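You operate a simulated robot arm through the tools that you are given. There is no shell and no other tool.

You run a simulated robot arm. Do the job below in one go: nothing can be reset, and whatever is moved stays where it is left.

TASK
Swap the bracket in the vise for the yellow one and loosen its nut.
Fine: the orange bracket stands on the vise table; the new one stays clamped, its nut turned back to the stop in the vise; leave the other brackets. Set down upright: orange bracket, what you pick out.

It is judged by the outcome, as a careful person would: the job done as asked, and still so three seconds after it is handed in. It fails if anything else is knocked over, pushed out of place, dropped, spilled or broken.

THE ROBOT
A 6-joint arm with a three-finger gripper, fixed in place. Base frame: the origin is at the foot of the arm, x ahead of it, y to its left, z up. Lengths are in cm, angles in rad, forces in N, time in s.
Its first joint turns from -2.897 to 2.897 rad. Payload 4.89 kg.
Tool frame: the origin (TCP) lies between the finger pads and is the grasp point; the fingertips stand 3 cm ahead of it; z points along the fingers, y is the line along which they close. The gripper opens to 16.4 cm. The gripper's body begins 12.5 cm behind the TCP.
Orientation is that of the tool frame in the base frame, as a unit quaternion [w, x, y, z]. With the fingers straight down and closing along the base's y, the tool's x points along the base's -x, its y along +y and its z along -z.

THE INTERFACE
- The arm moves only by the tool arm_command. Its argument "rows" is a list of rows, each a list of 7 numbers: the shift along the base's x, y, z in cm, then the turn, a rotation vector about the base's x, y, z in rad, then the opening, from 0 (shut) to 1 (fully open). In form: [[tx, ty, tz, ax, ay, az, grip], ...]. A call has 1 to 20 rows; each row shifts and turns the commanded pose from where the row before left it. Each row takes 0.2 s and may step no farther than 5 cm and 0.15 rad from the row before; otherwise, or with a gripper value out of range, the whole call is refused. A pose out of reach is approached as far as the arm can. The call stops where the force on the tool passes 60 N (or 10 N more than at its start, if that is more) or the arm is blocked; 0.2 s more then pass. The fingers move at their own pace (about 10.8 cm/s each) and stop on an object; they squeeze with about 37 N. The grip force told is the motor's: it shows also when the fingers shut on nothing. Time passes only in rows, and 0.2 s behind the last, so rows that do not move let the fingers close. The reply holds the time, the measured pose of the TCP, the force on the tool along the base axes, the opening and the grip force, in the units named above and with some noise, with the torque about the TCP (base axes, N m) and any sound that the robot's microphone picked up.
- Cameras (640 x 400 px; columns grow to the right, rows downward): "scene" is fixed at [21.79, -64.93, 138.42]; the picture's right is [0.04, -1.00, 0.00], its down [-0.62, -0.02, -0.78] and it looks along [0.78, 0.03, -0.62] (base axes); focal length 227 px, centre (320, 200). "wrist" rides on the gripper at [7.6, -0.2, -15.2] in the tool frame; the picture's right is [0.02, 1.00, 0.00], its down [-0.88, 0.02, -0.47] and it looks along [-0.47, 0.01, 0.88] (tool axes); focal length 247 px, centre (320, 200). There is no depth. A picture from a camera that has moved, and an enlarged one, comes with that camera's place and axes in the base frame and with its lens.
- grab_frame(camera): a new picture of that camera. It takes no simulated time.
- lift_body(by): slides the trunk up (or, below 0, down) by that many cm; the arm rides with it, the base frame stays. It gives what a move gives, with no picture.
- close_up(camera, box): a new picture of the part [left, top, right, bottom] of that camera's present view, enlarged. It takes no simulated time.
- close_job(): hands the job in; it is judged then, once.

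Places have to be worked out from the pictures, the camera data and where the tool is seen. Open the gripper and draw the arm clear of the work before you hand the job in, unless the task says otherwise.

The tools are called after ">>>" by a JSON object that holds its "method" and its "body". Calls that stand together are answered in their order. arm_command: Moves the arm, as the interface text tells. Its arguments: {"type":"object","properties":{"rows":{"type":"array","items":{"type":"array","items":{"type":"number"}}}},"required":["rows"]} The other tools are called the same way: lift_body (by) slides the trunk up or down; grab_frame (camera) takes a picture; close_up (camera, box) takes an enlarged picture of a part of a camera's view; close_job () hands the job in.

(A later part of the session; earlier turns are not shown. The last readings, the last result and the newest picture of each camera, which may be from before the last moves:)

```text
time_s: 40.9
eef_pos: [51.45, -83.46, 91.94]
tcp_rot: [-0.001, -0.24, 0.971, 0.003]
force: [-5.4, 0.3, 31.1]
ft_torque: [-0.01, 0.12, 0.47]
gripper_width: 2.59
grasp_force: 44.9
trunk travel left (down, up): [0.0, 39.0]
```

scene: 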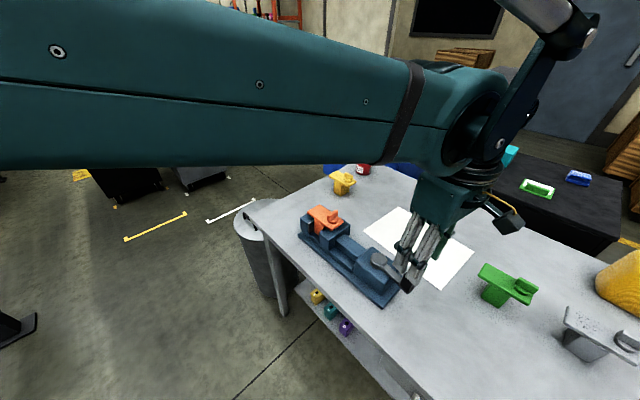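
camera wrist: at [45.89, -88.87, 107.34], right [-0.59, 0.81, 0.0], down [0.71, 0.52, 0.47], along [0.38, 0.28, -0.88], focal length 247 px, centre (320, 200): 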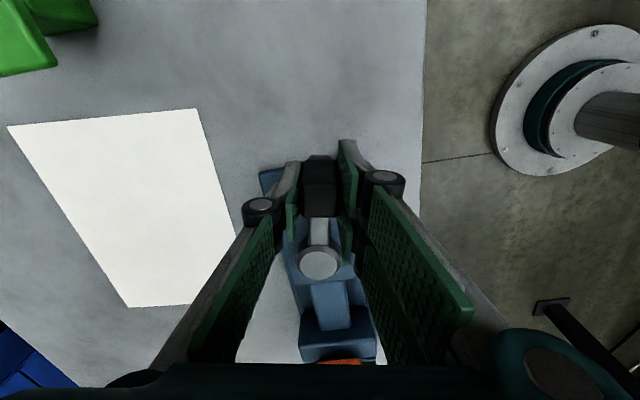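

Clockwise moves freely. There's a 31 N upward force, so I'll hold still for one row and look.

>>> {"method": "arm_command", "body": {"rows": [[0, 0, 0, 0, 0, 0, 0]]}}

>>> {"method": "grab_frame", "body": {"camera": "wrist"}}

>>> {"method": "close_up", "body": {"camera": "scene", "box": [290, 190, 450, 310]}}

```text
time_s: 41.2
eef_pos: [51.54, -83.37, 91.87]
tcp_rot: [-0.001, -0.24, 0.971, 0.003]
force: [-6.1, -1.2, 32.0]
ft_torque: [-0.06, 0.23, 0.36]
gripper_width: 2.58
grasp_force: 45.0
trunk travel left (down, up): [0.0, 39.0]
```

```text
taken
camera wrist: at [44.89, -87.32, 107.25], right [-0.49, 0.87, 0.01], down [0.77, 0.43, 0.47], along [0.41, 0.23, -0.88], focal length 247 px, centre (320, 200)
```

wrist: 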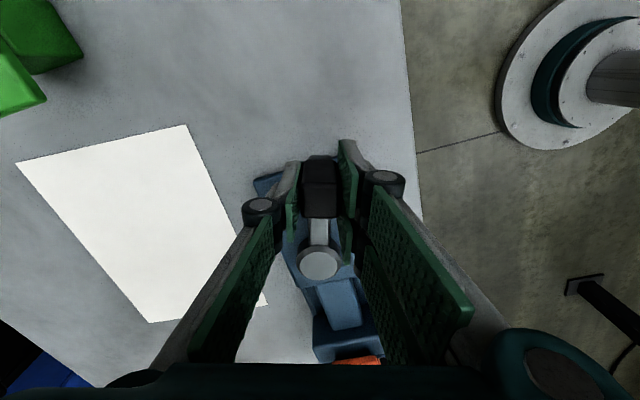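

```text
3.33 times, centred on (370, 250) of scene
camera zoom: at [21.79, -64.93, 138.42], right [0.04, -1.0, 0.0], down [-0.62, -0.02, -0.78], along [0.78, 0.03, -0.62], focal length 756 px, centre (153, 33)
```

zoom: 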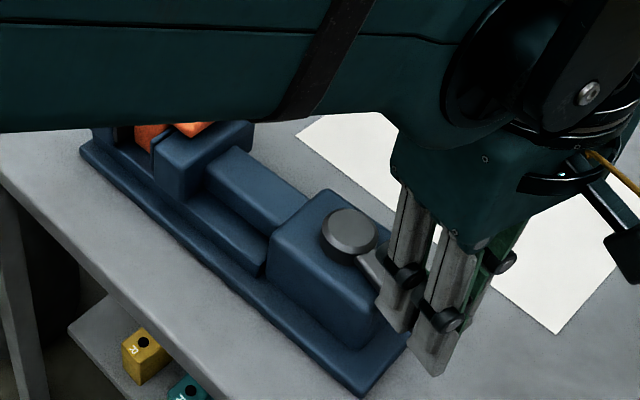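

The vertical load is just my slight downward offset against the rigid lever, so I'll relieve it by +0.1 cm. The lever follows the arc about (59.4,-79.2) with an 8.92 cm radius. Continuing clockwise by about 0.72 rad.

>>> {"method": "arm_command", "body": {"rows": [[0, 0, 0.11, 0, 0, 0, 0], [-0.442, 0.975, 0, 0, 0, -0.12, 0], [-0.321, 1.019, 0, 0, 0, -0.12, 0], [-0.197, 1.052, 0, 0, 0, -0.12, 0], [-0.07, 1.067, 0, 0, 0, -0.12, 0], [0.059, 1.068, 0, 0, 0, -0.12, 0], [0.185, 1.054, 0, 0, 0, -0.12, 0], [0, 0, 0, 0, 0, 0, 0]]}}

>>> {"method": "grab_frame", "body": {"camera": "wrist"}}

>>> {"method": "close_up", "body": {"camera": "scene", "box": [290, 190, 450, 310]}}

```text
time_s: 43.0
eef_pos: [50.71, -77.25, 92.05]
tcp_rot: [0.002, 0.118, 0.993, 0.005]
force: [-18.3, 14.4, -21.8]
ft_torque: [0.36, 0.53, 0.9]
gripper_width: 2.58
grasp_force: 45.1
trunk travel left (down, up): [0.0, 39.0]
```

```text
taken
camera wrist: at [43.2, -75.89, 107.27], right [0.21, 0.98, 0.01], down [0.86, -0.19, 0.47], along [0.46, -0.09, -0.88], focal length 247 px, centre (320, 200)
```

wrist: 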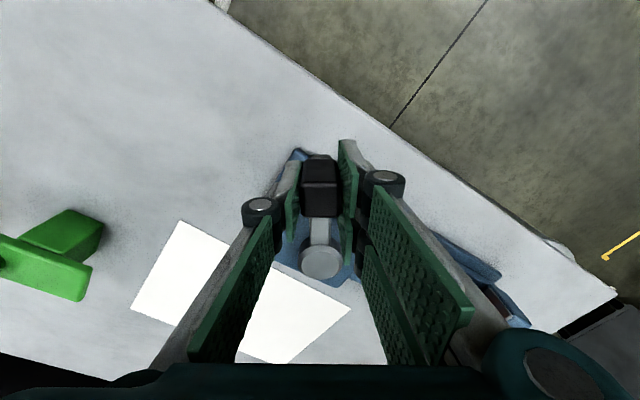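

```text
3.33 times, centred on (370, 250) of scene
camera zoom: at [21.79, -64.93, 138.42], right [0.04, -1.0, 0.0], down [-0.62, -0.02, -0.78], along [0.78, 0.03, -0.62], focal length 756 px, centre (153, 33)
```

zoom: 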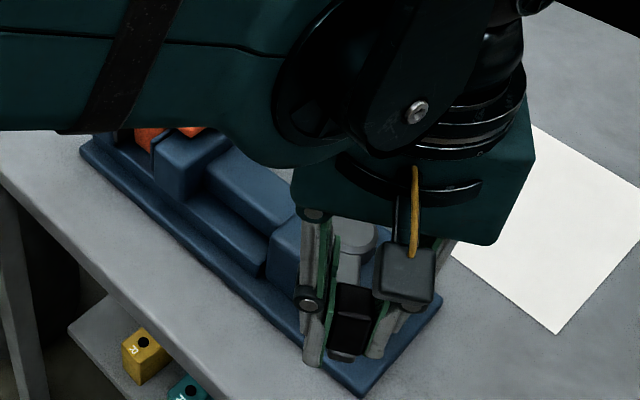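

Turned about 0.84 rad in total with light residual forces. I'll continue clockwise with small corrections to radius and height.

>>> {"method": "arm_command", "body": {"rows": [[0.267, 1.048, -0.07, 0, 0, -0.12, 0], [0.435, 0.984, 0, 0, 0, -0.12, 0], [0.549, 0.925, 0, 0, 0, -0.12, 0], [0.655, 0.853, 0, 0, 0, -0.12, 0], [0.753, 0.767, 0, 0, 0, -0.12, 0], [0.84, 0.673, 0, 0, 0, -0.12, 0], [0, 0, 0, 0, 0, 0, 0]]}}

>>> {"method": "grab_frame", "body": {"camera": "wrist"}}

>>> {"method": "close_up", "body": {"camera": "scene", "box": [290, 190, 450, 310]}}

```text
time_s: 44.4
eef_pos: [53.26, -73.02, 92.01]
tcp_rot: [0.001, 0.442, 0.897, -0.002]
force: [-21.1, -15.5, 5.0]
ft_torque: [-0.17, 0.38, 0.94]
gripper_width: 2.8
grasp_force: 45.0
trunk travel left (down, up): [0.0, 39.0]
stopped in row 6: the force on the tool passed its limit at 76 N (the readings are from after the stop); the commanded pose is now the measured one
```

```text
taken
camera wrist: at [48.48, -67.04, 107.26], right [0.78, 0.63, 0.0], down [0.55, -0.68, 0.48], along [0.3, -0.37, -0.88], focal length 247 px, centre (320, 200)
```

wrist: 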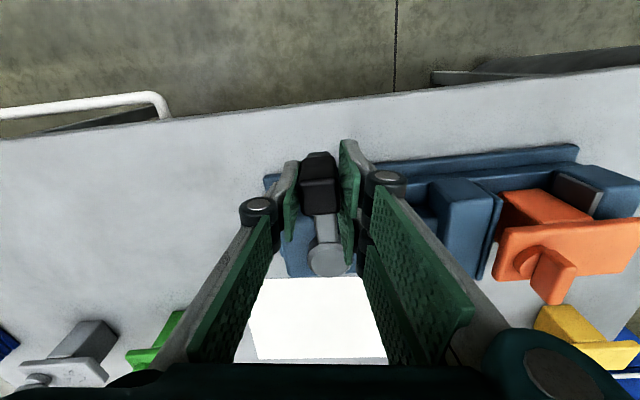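

```text
3.33 times, centred on (370, 250) of scene
camera zoom: at [21.79, -64.93, 138.42], right [0.04, -1.0, 0.0], down [-0.62, -0.02, -0.78], along [0.78, 0.03, -0.62], focal length 756 px, centre (153, 33)
```

zoom: 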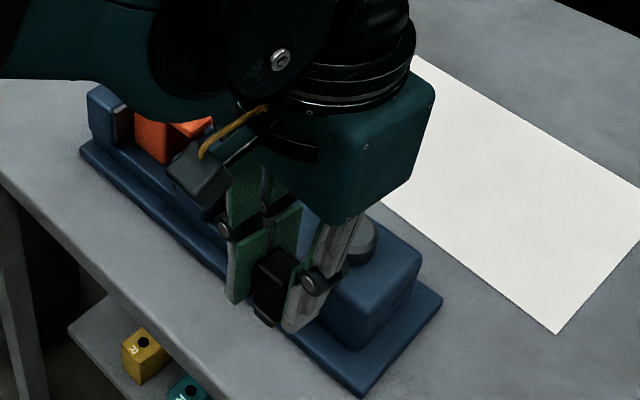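

It turned about 80° and hit a second stop (76 N), so the vise should be open. I'll relax the twist, release the handle and rise to look.

>>> {"method": "arm_command", "body": {"rows": [[0, 0, 0, 0, 0, 0.1, 0], [0, 0, 0, 0, 0, 0, 0.3], [0, 0, 0, 0, 0, 0, 0.4], [0, 0, 3, 0, 0, 0, 0.4], [0, 0, 4, 0, 0, 0, 0.4], [0, 0, 4, 0, 0, 0, 0.4], [0, 0, 4, 0, 0, 0, 0.4], [0, 0, 0, 0, 0, 0, 0.4]]}}

>>> {"method": "grab_frame", "body": {"camera": "wrist"}}

>>> {"method": "grab_frame", "body": {"camera": "scene"}}

```text
time_s: 46.2
eef_pos: [53.57, -72.98, 106.91]
tcp_rot: [0.001, 0.396, 0.918, -0.002]
force: [-0.4, 0.3, 0.3]
ft_torque: [0.01, -0.03, -0.01]
gripper_width: 6.58
grasp_force: 0.1
trunk travel left (down, up): [0.0, 39.0]
```

```text
taken
camera wrist: at [48.21, -67.51, 122.25], right [0.71, 0.7, 0.0], down [0.62, -0.63, 0.48], along [0.33, -0.34, -0.88], focal length 247 px, centre (320, 200)
```

wrist: 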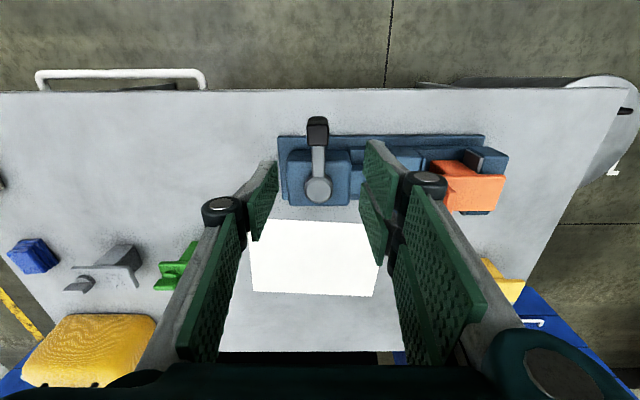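

```text
taken
```

scene: 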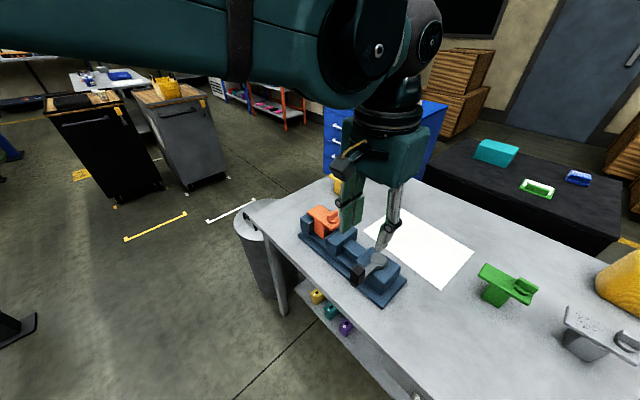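

The lever now points toward the robot (≈134°). I'll zoom on the jaws to verify the vise is open and the orange bracket still stands.

>>> {"method": "close_up", "body": {"camera": "scene", "box": [290, 195, 370, 260]}}

>>> {"method": "close_up", "body": {"camera": "wrist", "box": [270, 110, 530, 230]}}

```text
6.15 times, centred on (330, 228) of scene
camera zoom: at [21.79, -64.93, 138.42], right [0.04, -1.0, 0.0], down [-0.62, -0.02, -0.78], along [0.78, 0.03, -0.62], focal length 1395 px, centre (258, 31)
```

zoom: 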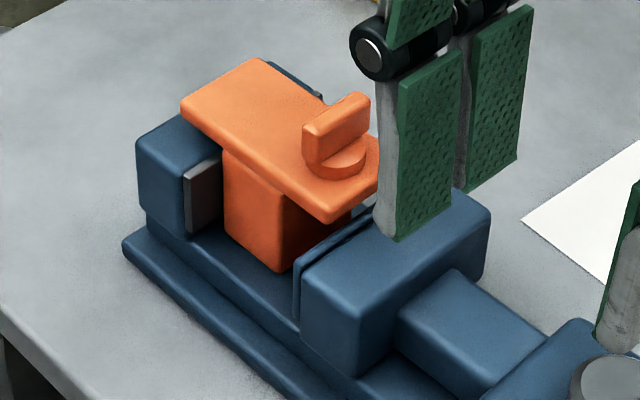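

```text
2.46 times, centred on (400, 170) of wrist
camera zoom: at [48.21, -67.51, 122.25], right [0.71, 0.7, 0.0], down [0.62, -0.63, 0.48], along [0.33, -0.34, -0.88], focal length 608 px, centre (123, 274)
```

zoom: 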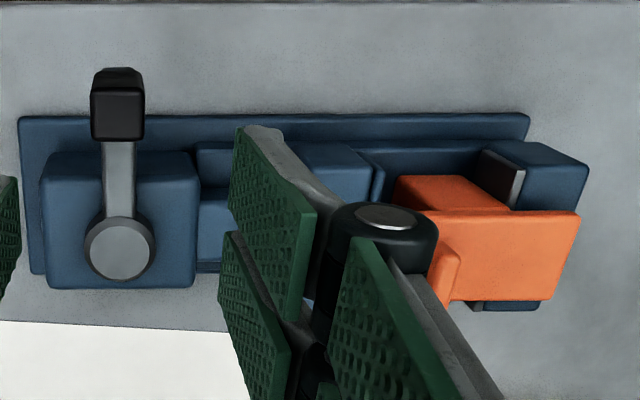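

The vise is open: the moving jaw has backed off about 2 cm and the orange bracket stands freely on the bed. I'll turn back to close across v and hover over it at u≈5.8, v≈98 (73.4,-65.2).

>>> {"method": "arm_command", "body": {"rows": [[1.8, 0.71, 0, 0, 0, 0.1454, 0.5], [1.8, 0.71, 0, 0, 0, 0.1454, 0.5], [1.8, 0.71, 0, 0, 0, 0.1454, 0.5], [1.8, 0.71, 0, 0, 0, 0.1454, 0.5], [1.8, 0.71, 0, 0, 0, 0.1454, 0.5], [1.8, 0.71, 0, 0, 0, 0.1454, 0.5], [1.8, 0.71, 0, 0, 0, 0.1454, 0.5], [1.8, 0.71, 0, 0, 0, 0.1454, 0.5], [1.8, 0.71, 0, 0, 0, 0.1454, 0.5], [1.8, 0.71, 0, 0, 0, 0.1454, 0.5], [1.83, 0.69, 0, 0, 0, 0.1454, 0.5], [0, 0, -3, 0, 0, 0, 0.5], [0, 0, 0, 0, 0, 0, 0.5]]}}

>>> {"method": "grab_frame", "body": {"camera": "wrist"}}

>>> {"method": "grab_frame", "body": {"camera": "scene"}}

```text
time_s: 49.0
eef_pos: [73.33, -64.89, 103.89]
tcp_rot: [0.002, -0.384, 0.923, 0.0]
force: [1.0, 0.7, -0.1]
ft_torque: [0.02, -0.04, -0.01]
gripper_width: 8.19
grasp_force: 0.1
trunk travel left (down, up): [0.0, 39.0]
```

```text
taken
camera wrist: at [68.09, -70.55, 119.25], right [-0.72, 0.69, 0.0], down [0.61, 0.64, 0.48], along [0.33, 0.34, -0.88], focal length 247 px, centre (320, 200)
```

wrist: 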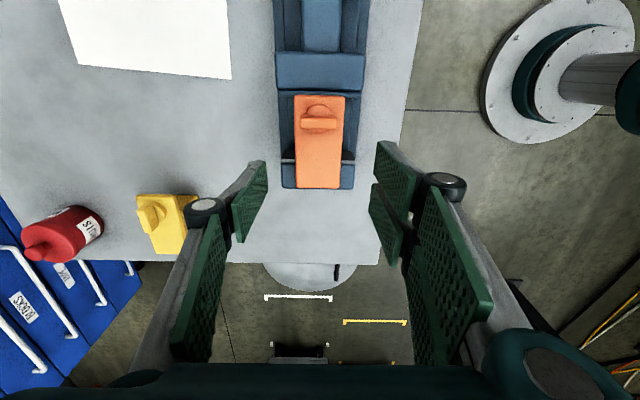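

```text
taken
```

scene: 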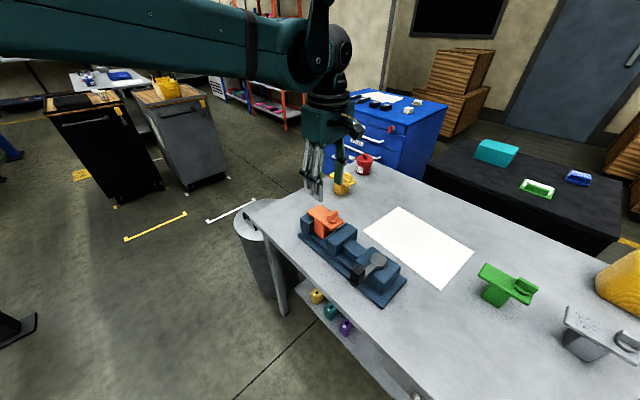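

I'll enlarge the bracket and jaws in this view to fix the grasp position accurately.

>>> {"method": "close_up", "body": {"camera": "wrist", "box": [260, 40, 390, 200]}}

```text
2.50 times, centred on (325, 120) of wrist
camera zoom: at [68.09, -70.55, 119.25], right [-0.72, 0.69, 0.0], down [0.61, 0.64, 0.48], along [0.33, 0.34, -0.88], focal length 617 px, centre (308, 400)
```

zoom: 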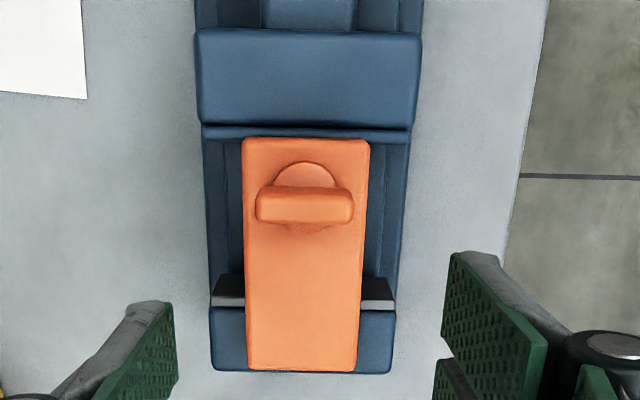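

Plate centre u≈6.25, v≈98.05, and the open gap runs from u≈0.9 to 8.5. I'll centre, descend to z≈89.5 and close the fingers on the plate's long edges.

>>> {"method": "arm_command", "body": {"rows": [[0.1, -0.34, -3, 0, 0, 0, 0.5], [0, 0, -3.6, 0, 0, 0, 0.5], [0, 0, -3.6, 0, 0, 0, 0.5], [0, 0, -2.6, 0, 0, 0, 0.5], [0, 0, -1.6, 0, 0, 0, 0.5], [0, 0, 0, 0, 0, 0, 0.5], [0, 0, 0, 0, 0, 0, 0.3], [0, 0, 0, 0, 0, 0, 0.25], [0, 0, 0, 0, 0, 0, 0.25], [0, 0, 0, 0, 0, 0, 0.2], [0, 0, 0, 0, 0, 0, 0.2]]}}

>>> {"method": "grab_frame", "body": {"camera": "wrist"}}

>>> {"method": "close_up", "body": {"camera": "scene", "box": [280, 180, 400, 270]}}

```text
time_s: 51.4
eef_pos: [73.44, -65.37, 89.42]
tcp_rot: [0.002, -0.383, 0.924, 0.0]
force: [-0.4, 0.0, -0.7]
ft_torque: [-0.01, 0.0, 0.01]
gripper_width: 5.55
grasp_force: 37.4
trunk travel left (down, up): [0.0, 39.0]
```

```text
taken
camera wrist: at [68.12, -70.96, 104.71], right [-0.72, 0.69, 0.0], down [0.61, 0.64, 0.48], along [0.33, 0.34, -0.88], focal length 247 px, centre (320, 200)
```

wrist: 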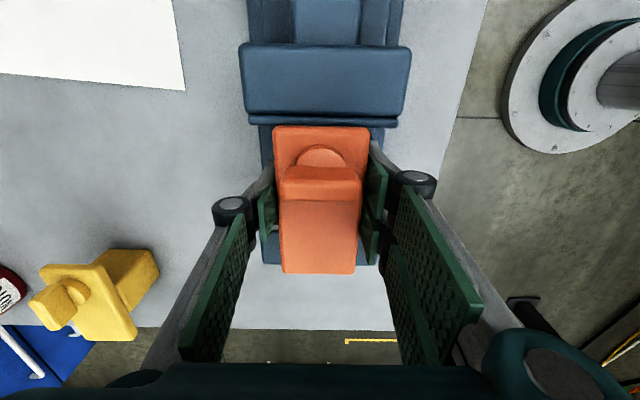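

```text
4.44 times, centred on (340, 225) of scene
camera zoom: at [21.79, -64.93, 138.42], right [0.04, -1.0, 0.0], down [-0.62, -0.02, -0.78], along [0.78, 0.03, -0.62], focal length 1007 px, centre (231, 89)
```

zoom: 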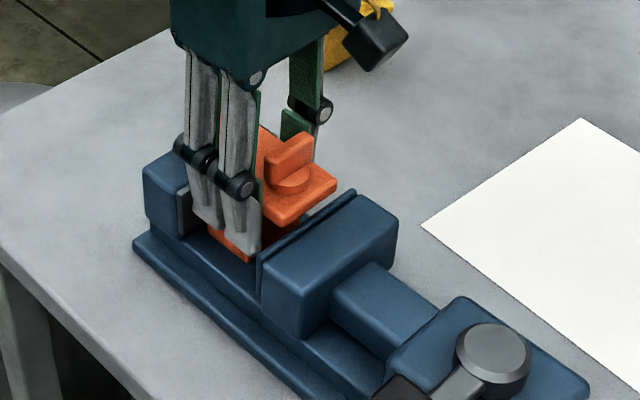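

The orange bracket is held (5.55 cm, 37 N). I'll lift straight up about 10 cm, clear of the jaws, and check it comes along level.

>>> {"method": "arm_command", "body": {"rows": [[0, 0, 0.5, 0, 0, 0, 0.2], [0, 0, 1.5, 0, 0, 0, 0.2], [0, 0, 2.5, 0, 0, 0, 0.2], [0, 0, 3, 0, 0, 0, 0.2], [0, 0, 3, 0, 0, 0, 0.2], [0, 0, 0, 0, 0, 0, 0.2]]}}

>>> {"method": "close_up", "body": {"camera": "scene", "box": [260, 150, 400, 260]}}

>>> {"method": "grab_frame", "body": {"camera": "wrist"}}

```text
time_s: 52.8
eef_pos: [73.32, -65.39, 99.86]
tcp_rot: [0.002, -0.383, 0.924, -0.001]
force: [-0.2, -0.4, -3.2]
ft_torque: [-0.02, 0.02, -0.02]
gripper_width: 5.56
grasp_force: 37.0
trunk travel left (down, up): [0.0, 39.0]
```

```text
3.64 times, centred on (330, 205) of scene
camera zoom: at [21.79, -64.93, 138.42], right [0.04, -1.0, 0.0], down [-0.62, -0.02, -0.78], along [0.78, 0.03, -0.62], focal length 824 px, centre (284, 182)
```

zoom: 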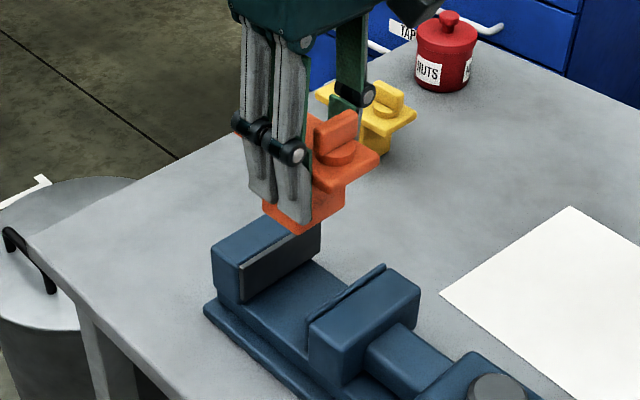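

```text
taken
camera wrist: at [68.08, -70.95, 115.28], right [-0.72, 0.69, 0.0], down [0.61, 0.64, 0.48], along [0.33, 0.34, -0.88], focal length 247 px, centre (320, 200)
```

wrist: 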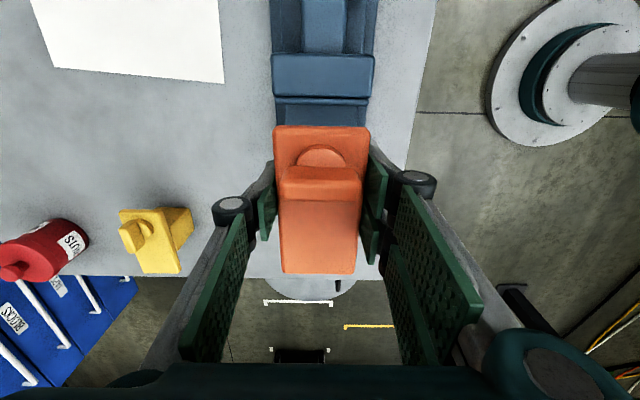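

Lifted level and clear. I'll carry it along +u past the fixed jaw to a free spot at u≈22, v≈101 (87.0,-55.9), and lower to about 1 cm above the table.

>>> {"method": "arm_command", "body": {"rows": [[3.41, 2.38, 0, 0, 0, 0, 0.2], [3.41, 2.38, 0, 0, 0, 0, 0.2], [3.41, 2.38, 0, 0, 0, 0, 0.2], [3.42, 2.39, 0, 0, 0, 0, 0.2], [0, 0, 0, 0, 0, 0, 0.2], [0, 0, -3.5, 0, 0, 0, 0.2], [0, 0, -3.5, 0, 0, 0, 0.2], [0, 0, -3.5, 0, 0, 0, 0.2], [0, 0, -1.5, 0, 0, 0, 0.2], [0, 0, 0, 0, 0, 0, 0.2]]}}

>>> {"method": "grab_frame", "body": {"camera": "wrist"}}

>>> {"method": "close_up", "body": {"camera": "scene", "box": [230, 130, 390, 260]}}

```text
time_s: 55.0
eef_pos: [86.85, -56.0, 87.8]
tcp_rot: [0.002, -0.383, 0.924, 0.0]
force: [-0.3, -0.2, -2.9]
ft_torque: [-0.04, 0.0, -0.01]
gripper_width: 5.55
grasp_force: 37.0
trunk travel left (down, up): [0.0, 39.0]
```

```text
taken
camera wrist: at [81.6, -61.61, 103.13], right [-0.72, 0.69, 0.0], down [0.61, 0.64, 0.48], along [0.33, 0.34, -0.88], focal length 247 px, centre (320, 200)
```

wrist: 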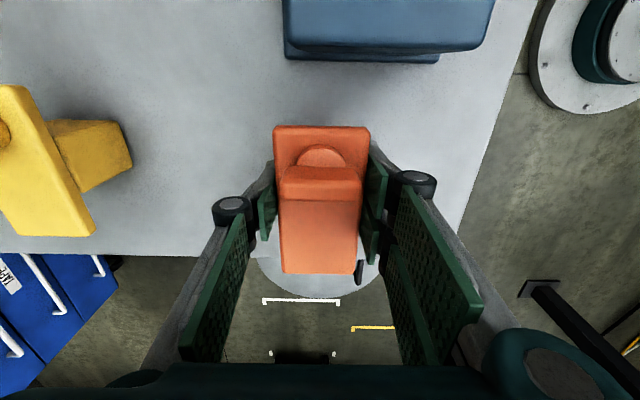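

```text
3.08 times, centred on (310, 195) of scene
camera zoom: at [21.79, -64.93, 138.42], right [0.04, -1.0, 0.0], down [-0.62, -0.02, -0.78], along [0.78, 0.03, -0.62], focal length 697 px, centre (351, 215)
```

zoom: 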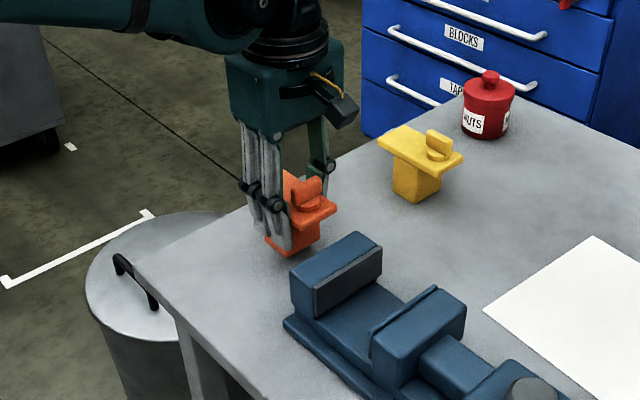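

The spot is clear: it's ≥9 cm from the table edges and well away from the yellow bracket. I'll lower in small steps to find contact.

>>> {"method": "arm_command", "body": {"rows": [[0, 0, -0.8, 0, 0, 0, 0.2], [0, 0, -0.4, 0, 0, 0, 0.2], [0, 0, -0.2, 0, 0, 0, 0.2], [0, 0, 0, 0, 0, 0, 0.2]]}}

```text
time_s: 56.0
eef_pos: [87.02, -55.99, 86.64]
tcp_rot: [0.002, -0.383, 0.924, 0.0]
force: [0.1, 0.4, -2.4]
ft_torque: [-0.02, 0.0, 0.01]
gripper_width: 5.57
grasp_force: 37.4
trunk travel left (down, up): [0.0, 39.0]
```

No contact yet (still about -2.4 N of load). I'll continue down in 0.15 cm steps.

>>> {"method": "arm_command", "body": {"rows": [[0, 0, -0.15, 0, 0, 0, 0.2], [0, 0, -0.15, 0, 0, 0, 0.2], [0, 0, 0, 0, 0, 0, 0.2]]}}

```text
time_s: 56.8
eef_pos: [87.04, -55.92, 86.28]
tcp_rot: [0.002, -0.382, 0.924, 0.0]
force: [0.2, -0.4, -3.9]
ft_torque: [-0.02, 0.06, 0.02]
gripper_width: 5.56
grasp_force: 36.4
trunk travel left (down, up): [0.0, 39.0]
```

>>> {"method": "arm_command", "body": {"rows": [[0, 0, -0.15, 0, 0, 0, 0.2], [0, 0, -0.1, 0, 0, 0, 0.2], [0, 0, 0, 0, 0, 0, 0.2]]}}

```text
time_s: 57.6
eef_pos: [87.06, -55.87, 86.01]
tcp_rot: [0.002, -0.383, 0.924, 0.0]
force: [-0.9, 0.2, -2.1]
ft_torque: [-0.01, 0.0, 0.0]
gripper_width: 5.53
grasp_force: 37.1
trunk travel left (down, up): [0.0, 39.0]
```

Still hanging at z=86.0 with no contact force. I'll continue lowering in 0.1 cm steps.

>>> {"method": "arm_command", "body": {"rows": [[0, 0, -0.1, 0, 0, 0, 0.2], [0, 0, -0.1, 0, 0, 0, 0.2], [0, 0, -0.1, 0, 0, 0, 0.2], [0, 0, 0, 0, 0, 0, 0.2]]}}

>>> {"method": "close_up", "body": {"camera": "scene", "box": [280, 160, 340, 205]}}

```text
time_s: 58.6
eef_pos: [87.04, -55.92, 85.85]
tcp_rot: [0.002, -0.382, 0.924, 0.0]
force: [7.3, -5.9, 21.6]
ft_torque: [-0.07, -0.24, -0.03]
gripper_width: 5.58
grasp_force: 36.4
trunk travel left (down, up): [0.0, 39.0]
```

```text
8.89 times, centred on (310, 182) of scene
camera zoom: at [21.79, -64.93, 138.42], right [0.04, -1.0, 0.0], down [-0.62, -0.02, -0.78], along [0.78, 0.03, -0.62], focal length 2015 px, centre (409, 356)
```

zoom: 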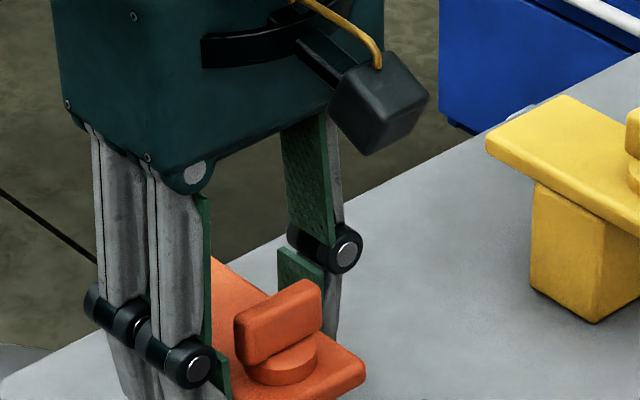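

Contact at z≈85.85 (+22 N), so the bracket stands on the table. I'll relieve the preload slightly, open the fingers and rise straight up.

>>> {"method": "arm_command", "body": {"rows": [[0, 0, 0.06, 0, 0, 0, 0.2], [0, 0, 0, 0, 0, 0, 0.4], [0, 0, 0, 0, 0, 0, 0.55], [0, 0, 0, 0, 0, 0, 0.55], [0, 0, 2, 0, 0, 0, 0.55], [0, 0, 4, 0, 0, 0, 0.55], [0, 0, 4, 0, 0, 0, 0.55], [0, 0, 3, 0, 0, 0, 0.55], [0, 0, 0, 0, 0, 0, 0.55]]}}

>>> {"method": "grab_frame", "body": {"camera": "wrist"}}

>>> {"method": "grab_frame", "body": {"camera": "scene"}}

```text
time_s: 60.6
eef_pos: [86.98, -55.85, 98.89]
tcp_rot: [0.002, -0.383, 0.924, 0.0]
force: [-0.5, -0.7, -0.2]
ft_torque: [0.01, -0.02, 0.01]
gripper_width: 9.01
grasp_force: 0.0
trunk travel left (down, up): [0.0, 39.0]
```

```text
taken
camera wrist: at [81.72, -61.47, 114.2], right [-0.72, 0.69, 0.0], down [0.61, 0.64, 0.48], along [0.33, 0.34, -0.88], focal length 247 px, centre (320, 200)
```

wrist: 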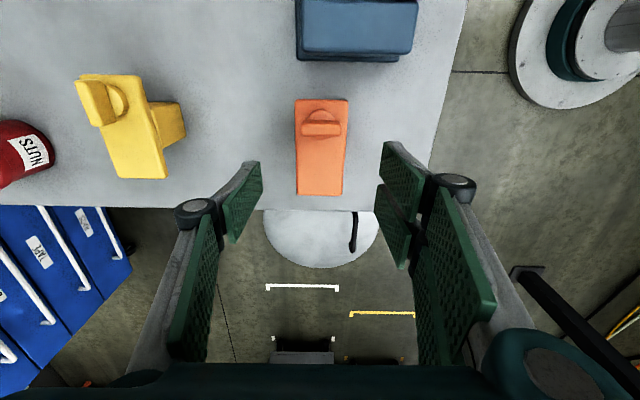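

```text
taken
```

scene: 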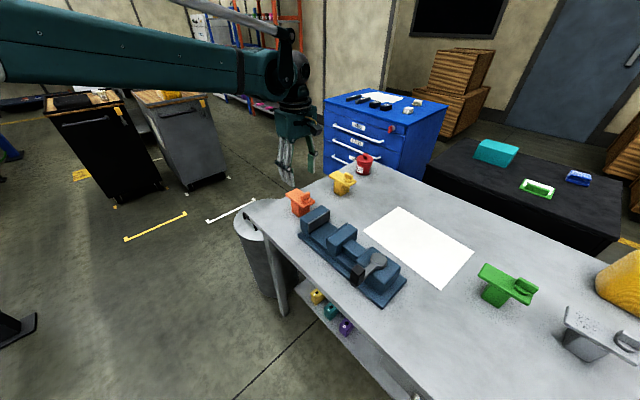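

The orange bracket stands upright on the table. Next is the yellow one: I'll open fully and move to u≈20.3, v≈118 at z≈94.5, which is well within reach, with the far finger clear beyond the bracket's far edge, and re-measure.

>>> {"method": "arm_command", "body": {"rows": [[2.7, -3.32, -1.1, 0, 0, 0, 1], [2.7, -3.32, -1.1, 0, 0, 0, 1], [2.7, -3.32, -1.1, 0, 0, 0, 1], [2.68, -3.3, -1.1, 0, 0, 0, 1], [0, 0, 0, 0, 0, 0, 1], [0, 0, 0, 0, 0, 0, 1]]}}

>>> {"method": "grab_frame", "body": {"camera": "wrist"}}

>>> {"method": "grab_frame", "body": {"camera": "scene"}}

```text
time_s: 62.0
eef_pos: [97.76, -69.19, 94.4]
tcp_rot: [0.002, -0.383, 0.924, 0.001]
force: [0.9, -0.1, -0.9]
ft_torque: [0.02, 0.03, -0.01]
gripper_width: 16.38
grasp_force: 0.0
trunk travel left (down, up): [0.0, 39.0]
```

```text
taken
camera wrist: at [92.53, -74.87, 109.78], right [-0.72, 0.69, 0.0], down [0.61, 0.64, 0.48], along [0.33, 0.34, -0.88], focal length 247 px, centre (320, 200)
```

wrist: 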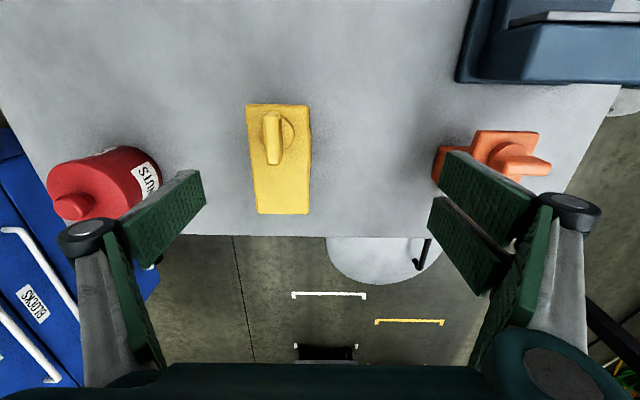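

```text
taken
```

scene: 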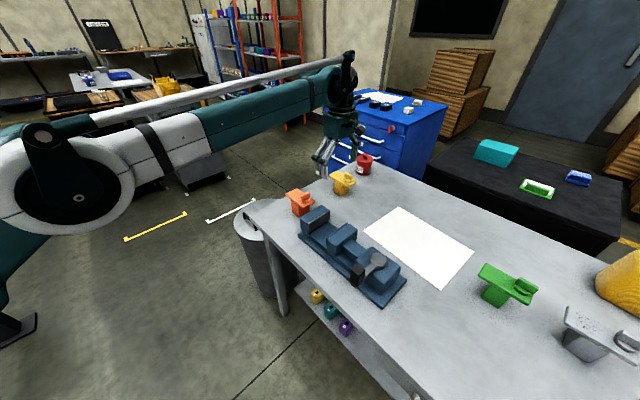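

Reached with the elbow up. I'll enlarge the yellow bracket for the final alignment.

>>> {"method": "close_up", "body": {"camera": "wrist", "box": [210, 80, 350, 230]}}

```text
2.67 times, centred on (280, 155) of wrist
camera zoom: at [92.53, -74.87, 109.78], right [-0.72, 0.69, 0.0], down [0.61, 0.64, 0.48], along [0.33, 0.34, -0.88], focal length 659 px, centre (427, 320)
```

zoom: 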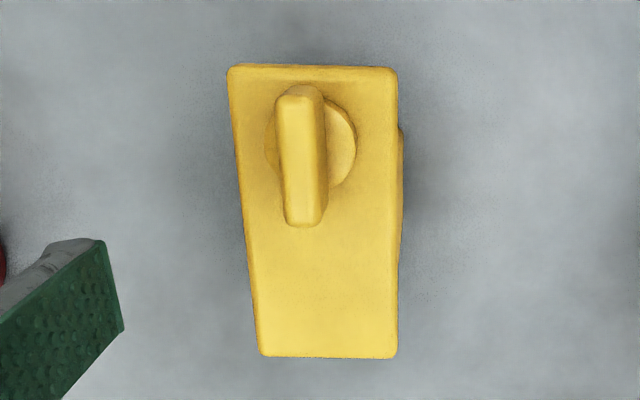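

Confirmed: yellow plate centre u≈20.9, v≈122.0. I'll descend beside it, then shift outward at low height to centre the fingers around its long edges without closing yet.

>>> {"method": "arm_command", "body": {"rows": [[0, 0, -3.5, 0, 0, 0, 1], [0, 0, -3.5, 0, 0, 0, 1], [0, 0, -1.2, 0, 0, 0, 1], [0.75, -0.67, -0.3, 0, 0, 0, 1], [0.75, -0.67, -0.3, 0, 0, 0, 1], [0.75, -0.67, 0, 0, 0, 0, 1], [0.65, -0.68, 0, 0, 0, 0, 1], [0, 0, 0, 0, 0, 0, 1]]}}

>>> {"method": "grab_frame", "body": {"camera": "wrist"}}

```text
time_s: 63.8
eef_pos: [100.72, -71.91, 85.62]
tcp_rot: [0.002, -0.383, 0.924, 0.0]
force: [-0.2, 0.2, 0.6]
ft_torque: [-0.06, -0.03, -0.01]
gripper_width: 16.41
grasp_force: 0.0
trunk travel left (down, up): [0.0, 39.0]
```

```text
taken
camera wrist: at [95.42, -77.42, 100.93], right [-0.72, 0.69, 0.0], down [0.61, 0.64, 0.48], along [0.33, 0.34, -0.88], focal length 247 px, centre (320, 200)
```

wrist: 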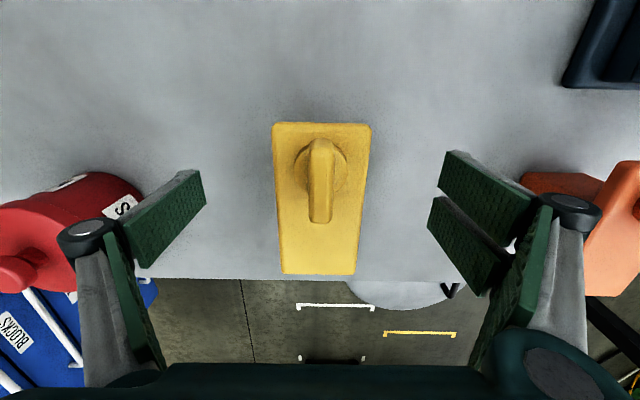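

Centred on the yellow bracket with no reach problem. Closing the fingers on the plate edges.

>>> {"method": "arm_command", "body": {"rows": [[0, 0, 0, 0, 0, 0, 0.5], [0, 0, 0, 0, 0, 0, 0.4], [0, 0, 0, 0, 0, 0, 0.3], [0, 0, 0, 0, 0, 0, 0.25], [0, 0, 0, 0, 0, 0, 0.2], [0, 0, 0, 0, 0, 0, 0.2]]}}

```text
time_s: 65.2
eef_pos: [100.69, -71.83, 85.61]
tcp_rot: [0.002, -0.382, 0.924, 0.0]
force: [-0.9, -0.1, 0.8]
ft_torque: [-0.05, -0.04, 0.01]
gripper_width: 5.54
grasp_force: 36.7
trunk travel left (down, up): [0.0, 39.0]
```

The yellow bracket is gripped (5.54 cm, 37 N). I'll lift slightly, then come inward while rising so the arm leaves its stretched posture safely.

>>> {"method": "arm_command", "body": {"rows": [[0, 0, 0.6, 0, 0, 0, 0.2], [-1.2, 0.6, 1.0, 0, 0, 0, 0.2], [-1.5, 0.5, 2, 0, 0, 0, 0.2], [-2, 0.3, 2.5, 0, 0, 0, 0.2], [-2.5, 0, 2.5, 0, 0, 0, 0.2], [-2.5, 0, 2, 0, 0, 0, 0.2], [-2.5, 0, 2, 0, 0, 0, 0.2], [0, 0, 0, 0, 0, 0, 0.2]]}}

>>> {"method": "grab_frame", "body": {"camera": "scene"}}

>>> {"method": "grab_frame", "body": {"camera": "wrist"}}

```text
time_s: 67.0
eef_pos: [88.49, -70.34, 98.31]
tcp_rot: [0.002, -0.382, 0.924, -0.001]
force: [-0.1, -0.4, -3.2]
ft_torque: [-0.02, 0.02, 0.02]
gripper_width: 5.55
grasp_force: 37.3
trunk travel left (down, up): [0.0, 39.0]
```

```text
taken
```

scene: 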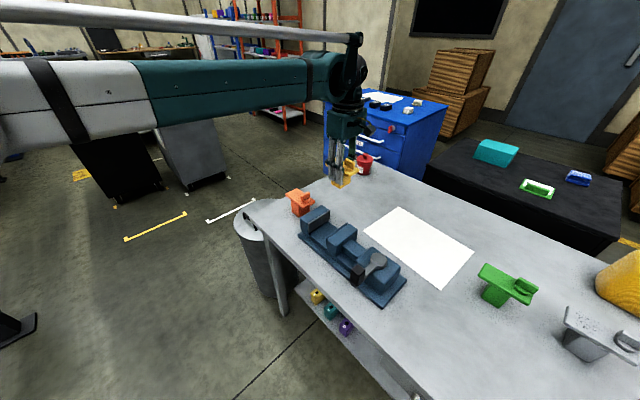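

```text
taken
camera wrist: at [83.24, -75.98, 113.57], right [-0.72, 0.69, 0.0], down [0.61, 0.64, 0.48], along [0.33, 0.34, -0.88], focal length 247 px, centre (320, 200)
```

wrist: 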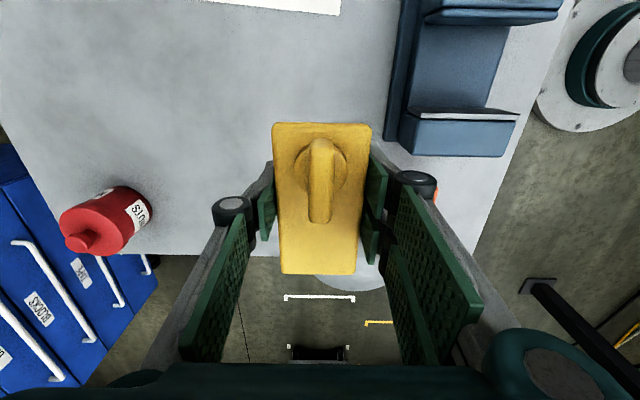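

The bracket is held level. I'll enlarge the open vise to check the gap edges before carrying it over.

>>> {"method": "close_up", "body": {"camera": "wrist", "box": [370, 0, 580, 170]}}

>>> {"method": "close_up", "body": {"camera": "scene", "box": [280, 180, 420, 310]}}

```text
2.35 times, centred on (475, 85) of wrist
camera zoom: at [83.24, -75.98, 113.57], right [-0.72, 0.69, 0.0], down [0.61, 0.64, 0.48], along [0.33, 0.34, -0.88], focal length 581 px, centre (-45, 471)
```

zoom: 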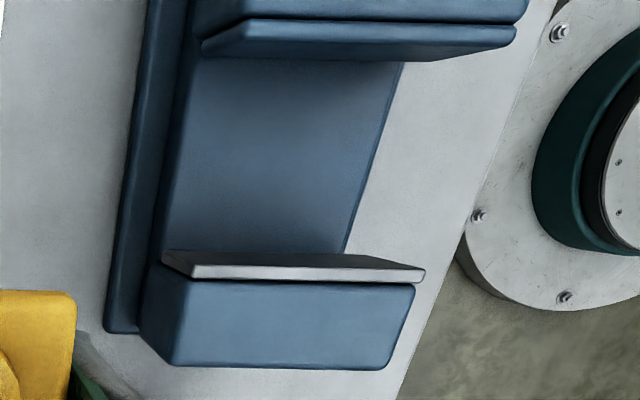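

```text
3.08 times, centred on (350, 245) of scene
camera zoom: at [21.79, -64.93, 138.42], right [0.04, -1.0, 0.0], down [-0.62, -0.02, -0.78], along [0.78, 0.03, -0.62], focal length 697 px, centre (228, 62)
```

zoom: 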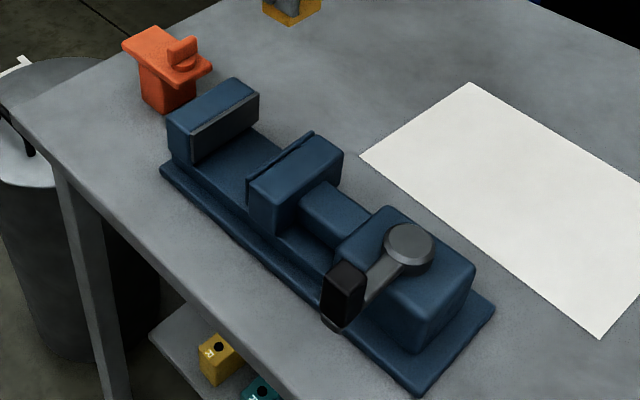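

The gap runs from u≈1.2 to 8.5 with a flat bed. I'll carry the yellow bracket over to TCP u≈5.4, v≈98.1 (73.2,-65.55), still high above the jaws.

>>> {"method": "arm_command", "body": {"rows": [[-3.83, 1.2, 0, 0, 0, 0, 0.2], [-3.83, 1.2, 0, 0, 0, 0, 0.2], [-3.83, 1.2, 0, 0, 0, 0, 0.2], [-3.81, 1.19, 0, 0, 0, 0, 0.2], [0, 0, 0, 0, 0, 0, 0.2], [0, 0, 0, 0, 0, 0, 0.2]]}}

>>> {"method": "grab_frame", "body": {"camera": "wrist"}}

>>> {"method": "close_up", "body": {"camera": "scene", "box": [270, 150, 410, 260]}}

```text
time_s: 68.4
eef_pos: [73.27, -65.63, 98.17]
tcp_rot: [0.002, -0.383, 0.924, 0.0]
force: [-0.5, 0.5, -2.4]
ft_torque: [-0.11, 0.01, 0.01]
gripper_width: 5.51
grasp_force: 37.3
trunk travel left (down, up): [0.0, 39.0]
```

```text
taken
camera wrist: at [67.96, -71.19, 113.47], right [-0.72, 0.69, 0.0], down [0.61, 0.64, 0.48], along [0.33, 0.34, -0.88], focal length 247 px, centre (320, 200)
```

wrist: 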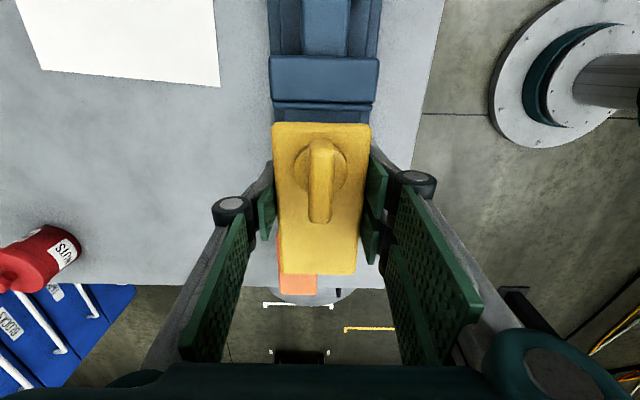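

```text
3.64 times, centred on (340, 205) of scene
camera zoom: at [21.79, -64.93, 138.42], right [0.04, -1.0, 0.0], down [-0.62, -0.02, -0.78], along [0.78, 0.03, -0.62], focal length 824 px, centre (247, 182)
```

zoom: 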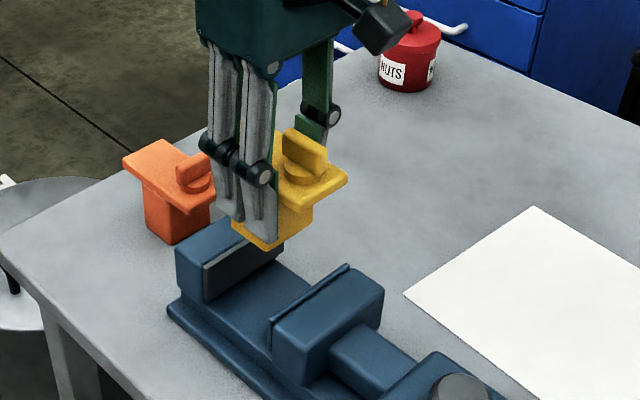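

Aligned at u=5.40, v=98.2. Descending into the gap, stopping about 1.3 cm above the expected bed contact.

>>> {"method": "arm_command", "body": {"rows": [[0, 0, -2.5, 0, 0, 0, 0.2], [0, 0, -2, 0, 0, 0, 0.2], [0, 0, -1.5, 0, 0, 0, 0.2], [0, 0, -1.2, 0, 0, 0, 0.2], [0, 0, -0.5, 0, 0, 0, 0.2], [0, 0, 0, 0, 0, 0, 0.2]]}}

>>> {"method": "close_up", "body": {"camera": "scene", "box": [270, 170, 380, 260]}}

```text
time_s: 69.8
eef_pos: [73.14, -65.54, 90.42]
tcp_rot: [0.002, -0.383, 0.924, -0.001]
force: [-0.1, 0.2, -3.6]
ft_torque: [-0.03, -0.03, 0.01]
gripper_width: 5.54
grasp_force: 37.2
trunk travel left (down, up): [0.0, 39.0]
```

```text
4.44 times, centred on (325, 215) of scene
camera zoom: at [21.79, -64.93, 138.42], right [0.04, -1.0, 0.0], down [-0.62, -0.02, -0.78], along [0.78, 0.03, -0.62], focal length 1007 px, centre (298, 133)
```

zoom: 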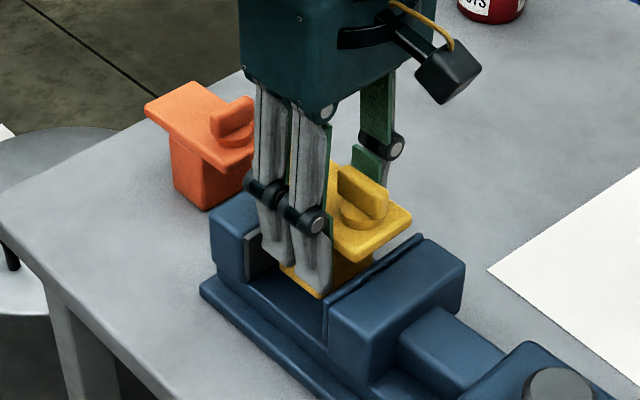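

It went into the gap without contact (force still just the weight). I'll lower the last centimetre in small steps until the bed is felt near z≈89.15.

>>> {"method": "arm_command", "body": {"rows": [[0, 0, -0.5, 0, 0, 0, 0.2], [0, 0, -0.3, 0, 0, 0, 0.2], [0, 0, -0.2, 0, 0, 0, 0.2], [0, 0, -0.1, 0, 0, 0, 0.2], [0, 0, 0, 0, 0, 0, 0.2]]}}

```text
time_s: 71.0
eef_pos: [73.27, -65.61, 89.44]
tcp_rot: [0.002, -0.383, 0.924, 0.0]
force: [0.4, 0.5, -2.5]
ft_torque: [-0.01, 0.04, 0.03]
gripper_width: 5.56
grasp_force: 37.0
trunk travel left (down, up): [0.0, 39.0]
```

No contact yet at z=89.4; continuing in 0.1 cm steps.

>>> {"method": "arm_command", "body": {"rows": [[0, 0, -0.1, 0, 0, 0, 0.2], [0, 0, -0.1, 0, 0, 0, 0.2], [0, 0, -0.1, 0, 0, 0, 0.2], [0, 0, 0, 0, 0, 0, 0.2]]}}

```text
time_s: 72.0
eef_pos: [73.26, -65.61, 89.17]
tcp_rot: [0.002, -0.383, 0.924, 0.0]
force: [-0.1, -0.9, -0.4]
ft_torque: [-0.05, -0.06, 0.01]
gripper_width: 5.55
grasp_force: 36.9
trunk travel left (down, up): [0.0, 39.0]
```

The load is beginning to drop off (-0.4 N); two more 0.07 cm steps to confirm it stands on the bed.

>>> {"method": "arm_command", "body": {"rows": [[0, 0, -0.07, 0, 0, 0, 0.2], [0, 0, -0.07, 0, 0, 0, 0.2], [0, 0, 0, 0, 0, 0, 0.2]]}}

```text
time_s: 72.8
eef_pos: [73.19, -65.59, 89.09]
tcp_rot: [0.003, -0.382, 0.924, 0.0]
force: [7.8, -3.6, 23.0]
ft_torque: [0.01, -0.29, -0.03]
gripper_width: 5.56
grasp_force: 36.3
trunk travel left (down, up): [0.0, 39.0]
```

The yellow bracket stands on the bed (+23 N). I'll unload slightly, nudge it 0.2 cm toward the fixed jaw, release and rise straight up.

>>> {"method": "arm_command", "body": {"rows": [[0, 0, 0.1, 0, 0, 0, 0.2], [0.14, 0.14, 0, 0, 0, 0, 0.2], [0, 0, -0.03, 0, 0, 0, 0.2], [0, 0, 0, 0, 0, 0, 0.4], [0, 0, 0, 0, 0, 0, 0.5], [0, 0, 0, 0, 0, 0, 0.5], [0, 0, 1.5, 0, 0, 0, 0.5], [0, 0, 3, 0, 0, 0, 0.5], [0, 0, 4, 0, 0, 0, 0.5], [0, 0, 4, 0, 0, 0, 0.5], [0, 0, 4, 0, 0, 0, 0.5], [0, 0, 0, 0, 0, 0, 0.5]]}}

>>> {"method": "grab_frame", "body": {"camera": "wrist"}}

>>> {"method": "close_up", "body": {"camera": "scene", "box": [270, 170, 380, 260]}}

```text
time_s: 75.4
eef_pos: [73.37, -65.47, 105.78]
tcp_rot: [0.002, -0.383, 0.924, 0.0]
force: [-0.6, 0.2, -0.5]
ft_torque: [0.03, -0.01, 0.0]
gripper_width: 8.21
grasp_force: 0.0
trunk travel left (down, up): [0.0, 39.0]
```

```text
taken
camera wrist: at [68.15, -71.07, 121.05], right [-0.72, 0.69, 0.0], down [0.61, 0.64, 0.48], along [0.33, 0.34, -0.88], focal length 247 px, centre (320, 200)
```

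wrist: 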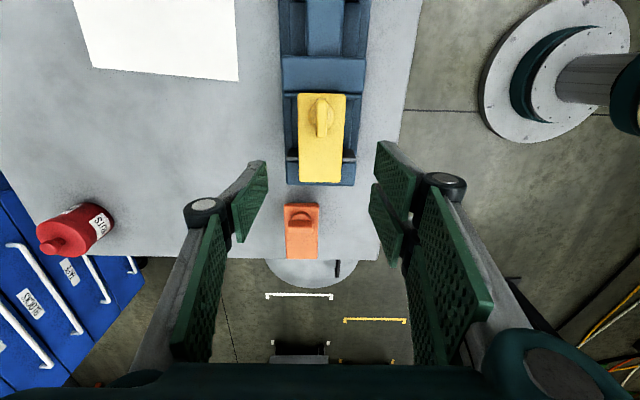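

```text
4.44 times, centred on (325, 215) of scene
camera zoom: at [21.79, -64.93, 138.42], right [0.04, -1.0, 0.0], down [-0.62, -0.02, -0.78], along [0.78, 0.03, -0.62], focal length 1007 px, centre (298, 133)
```

zoom: 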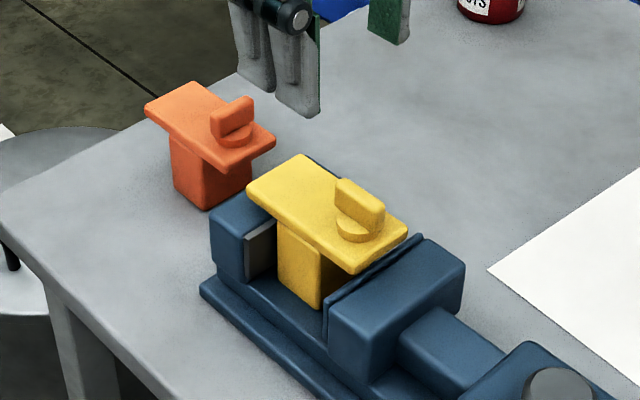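

The yellow bracket stands upright between the jaws and the orange one is upright on the table. Now I'll go back to the crank, which points along ≈135°, turning the tool 90° clockwise to line up with the lever.

>>> {"method": "arm_command", "body": {"rows": [[-1.86, -0.655, 0, 0, 0, -0.1428, 0.45], [-1.86, -0.655, 0, 0, 0, -0.1428, 0.45], [-1.86, -0.655, 0, 0, 0, -0.1428, 0.45], [-1.86, -0.655, 0, 0, 0, -0.1428, 0.45], [-1.86, -0.655, 0, 0, 0, -0.1428, 0.45], [-1.86, -0.655, 0, 0, 0, -0.1428, 0.45], [-1.86, -0.655, 0, 0, 0, -0.1428, 0.45], [-1.86, -0.655, 0, 0, 0, -0.1428, 0.45], [-1.86, -0.655, 0, 0, 0, -0.1428, 0.45], [-1.86, -0.655, 0, 0, 0, -0.1428, 0.45], [-1.86, -0.655, 0, 0, 0, -0.1428, 0.45], [0, 0, -3, 0, 0, 0, 0.45], [0, 0, -2.5, 0, 0, 0, 0.45], [0, 0, 0, 0, 0, 0, 0.45]]}}

>>> {"method": "grab_frame", "body": {"camera": "wrist"}}

>>> {"method": "close_up", "body": {"camera": "wrist", "box": [270, 110, 380, 230]}}

```text
time_s: 78.4
eef_pos: [52.72, -72.58, 100.05]
tcp_rot: [0.002, 0.383, 0.924, -0.001]
force: [-0.7, 0.0, 0.1]
ft_torque: [-0.07, -0.04, 0.0]
gripper_width: 7.38
grasp_force: 0.0
trunk travel left (down, up): [0.0, 39.0]
```

```text
taken
camera wrist: at [47.31, -67.28, 115.38], right [0.69, 0.72, 0.0], down [0.64, -0.61, 0.48], along [0.34, -0.33, -0.88], focal length 247 px, centre (320, 200)
```

wrist: 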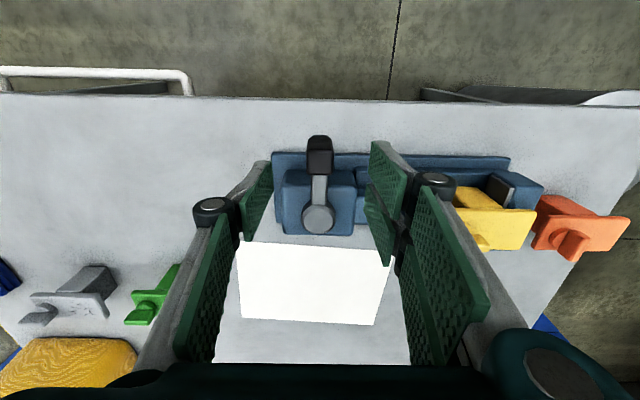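

```text
3.33 times, centred on (325, 170) of wrist
camera zoom: at [47.31, -67.28, 115.38], right [0.69, 0.72, 0.0], down [0.64, -0.61, 0.48], along [0.34, -0.33, -0.88], focal length 823 px, centre (303, 300)
```

zoom: 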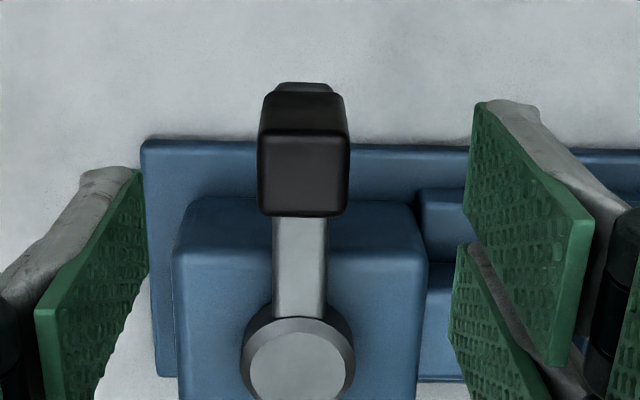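

The gripper is within 0.2 cm of the block centre and aligned. Descending to z≈92.1 and closing on it.

>>> {"method": "arm_command", "body": {"rows": [[0.11, -0.11, -2.5, 0, 0, 0, 0.45], [0, 0, -3, 0, 0, 0, 0.45], [0, 0, -2.45, 0, 0, 0, 0.45], [0, 0, 0, 0, 0, 0, 0.45], [0, 0, 0, 0, 0, 0, 0.2], [0, 0, 0, 0, 0, 0, 0], [0, 0, 0, 0, 0, 0, 0]]}}

```text
time_s: 80.0
eef_pos: [53.04, -72.81, 92.11]
tcp_rot: [0.001, 0.383, 0.924, -0.001]
force: [-6.5, -3.8, -1.1]
ft_torque: [-0.02, 0.28, -0.13]
gripper_width: 2.56
grasp_force: 44.9
trunk travel left (down, up): [0.0, 39.0]
```

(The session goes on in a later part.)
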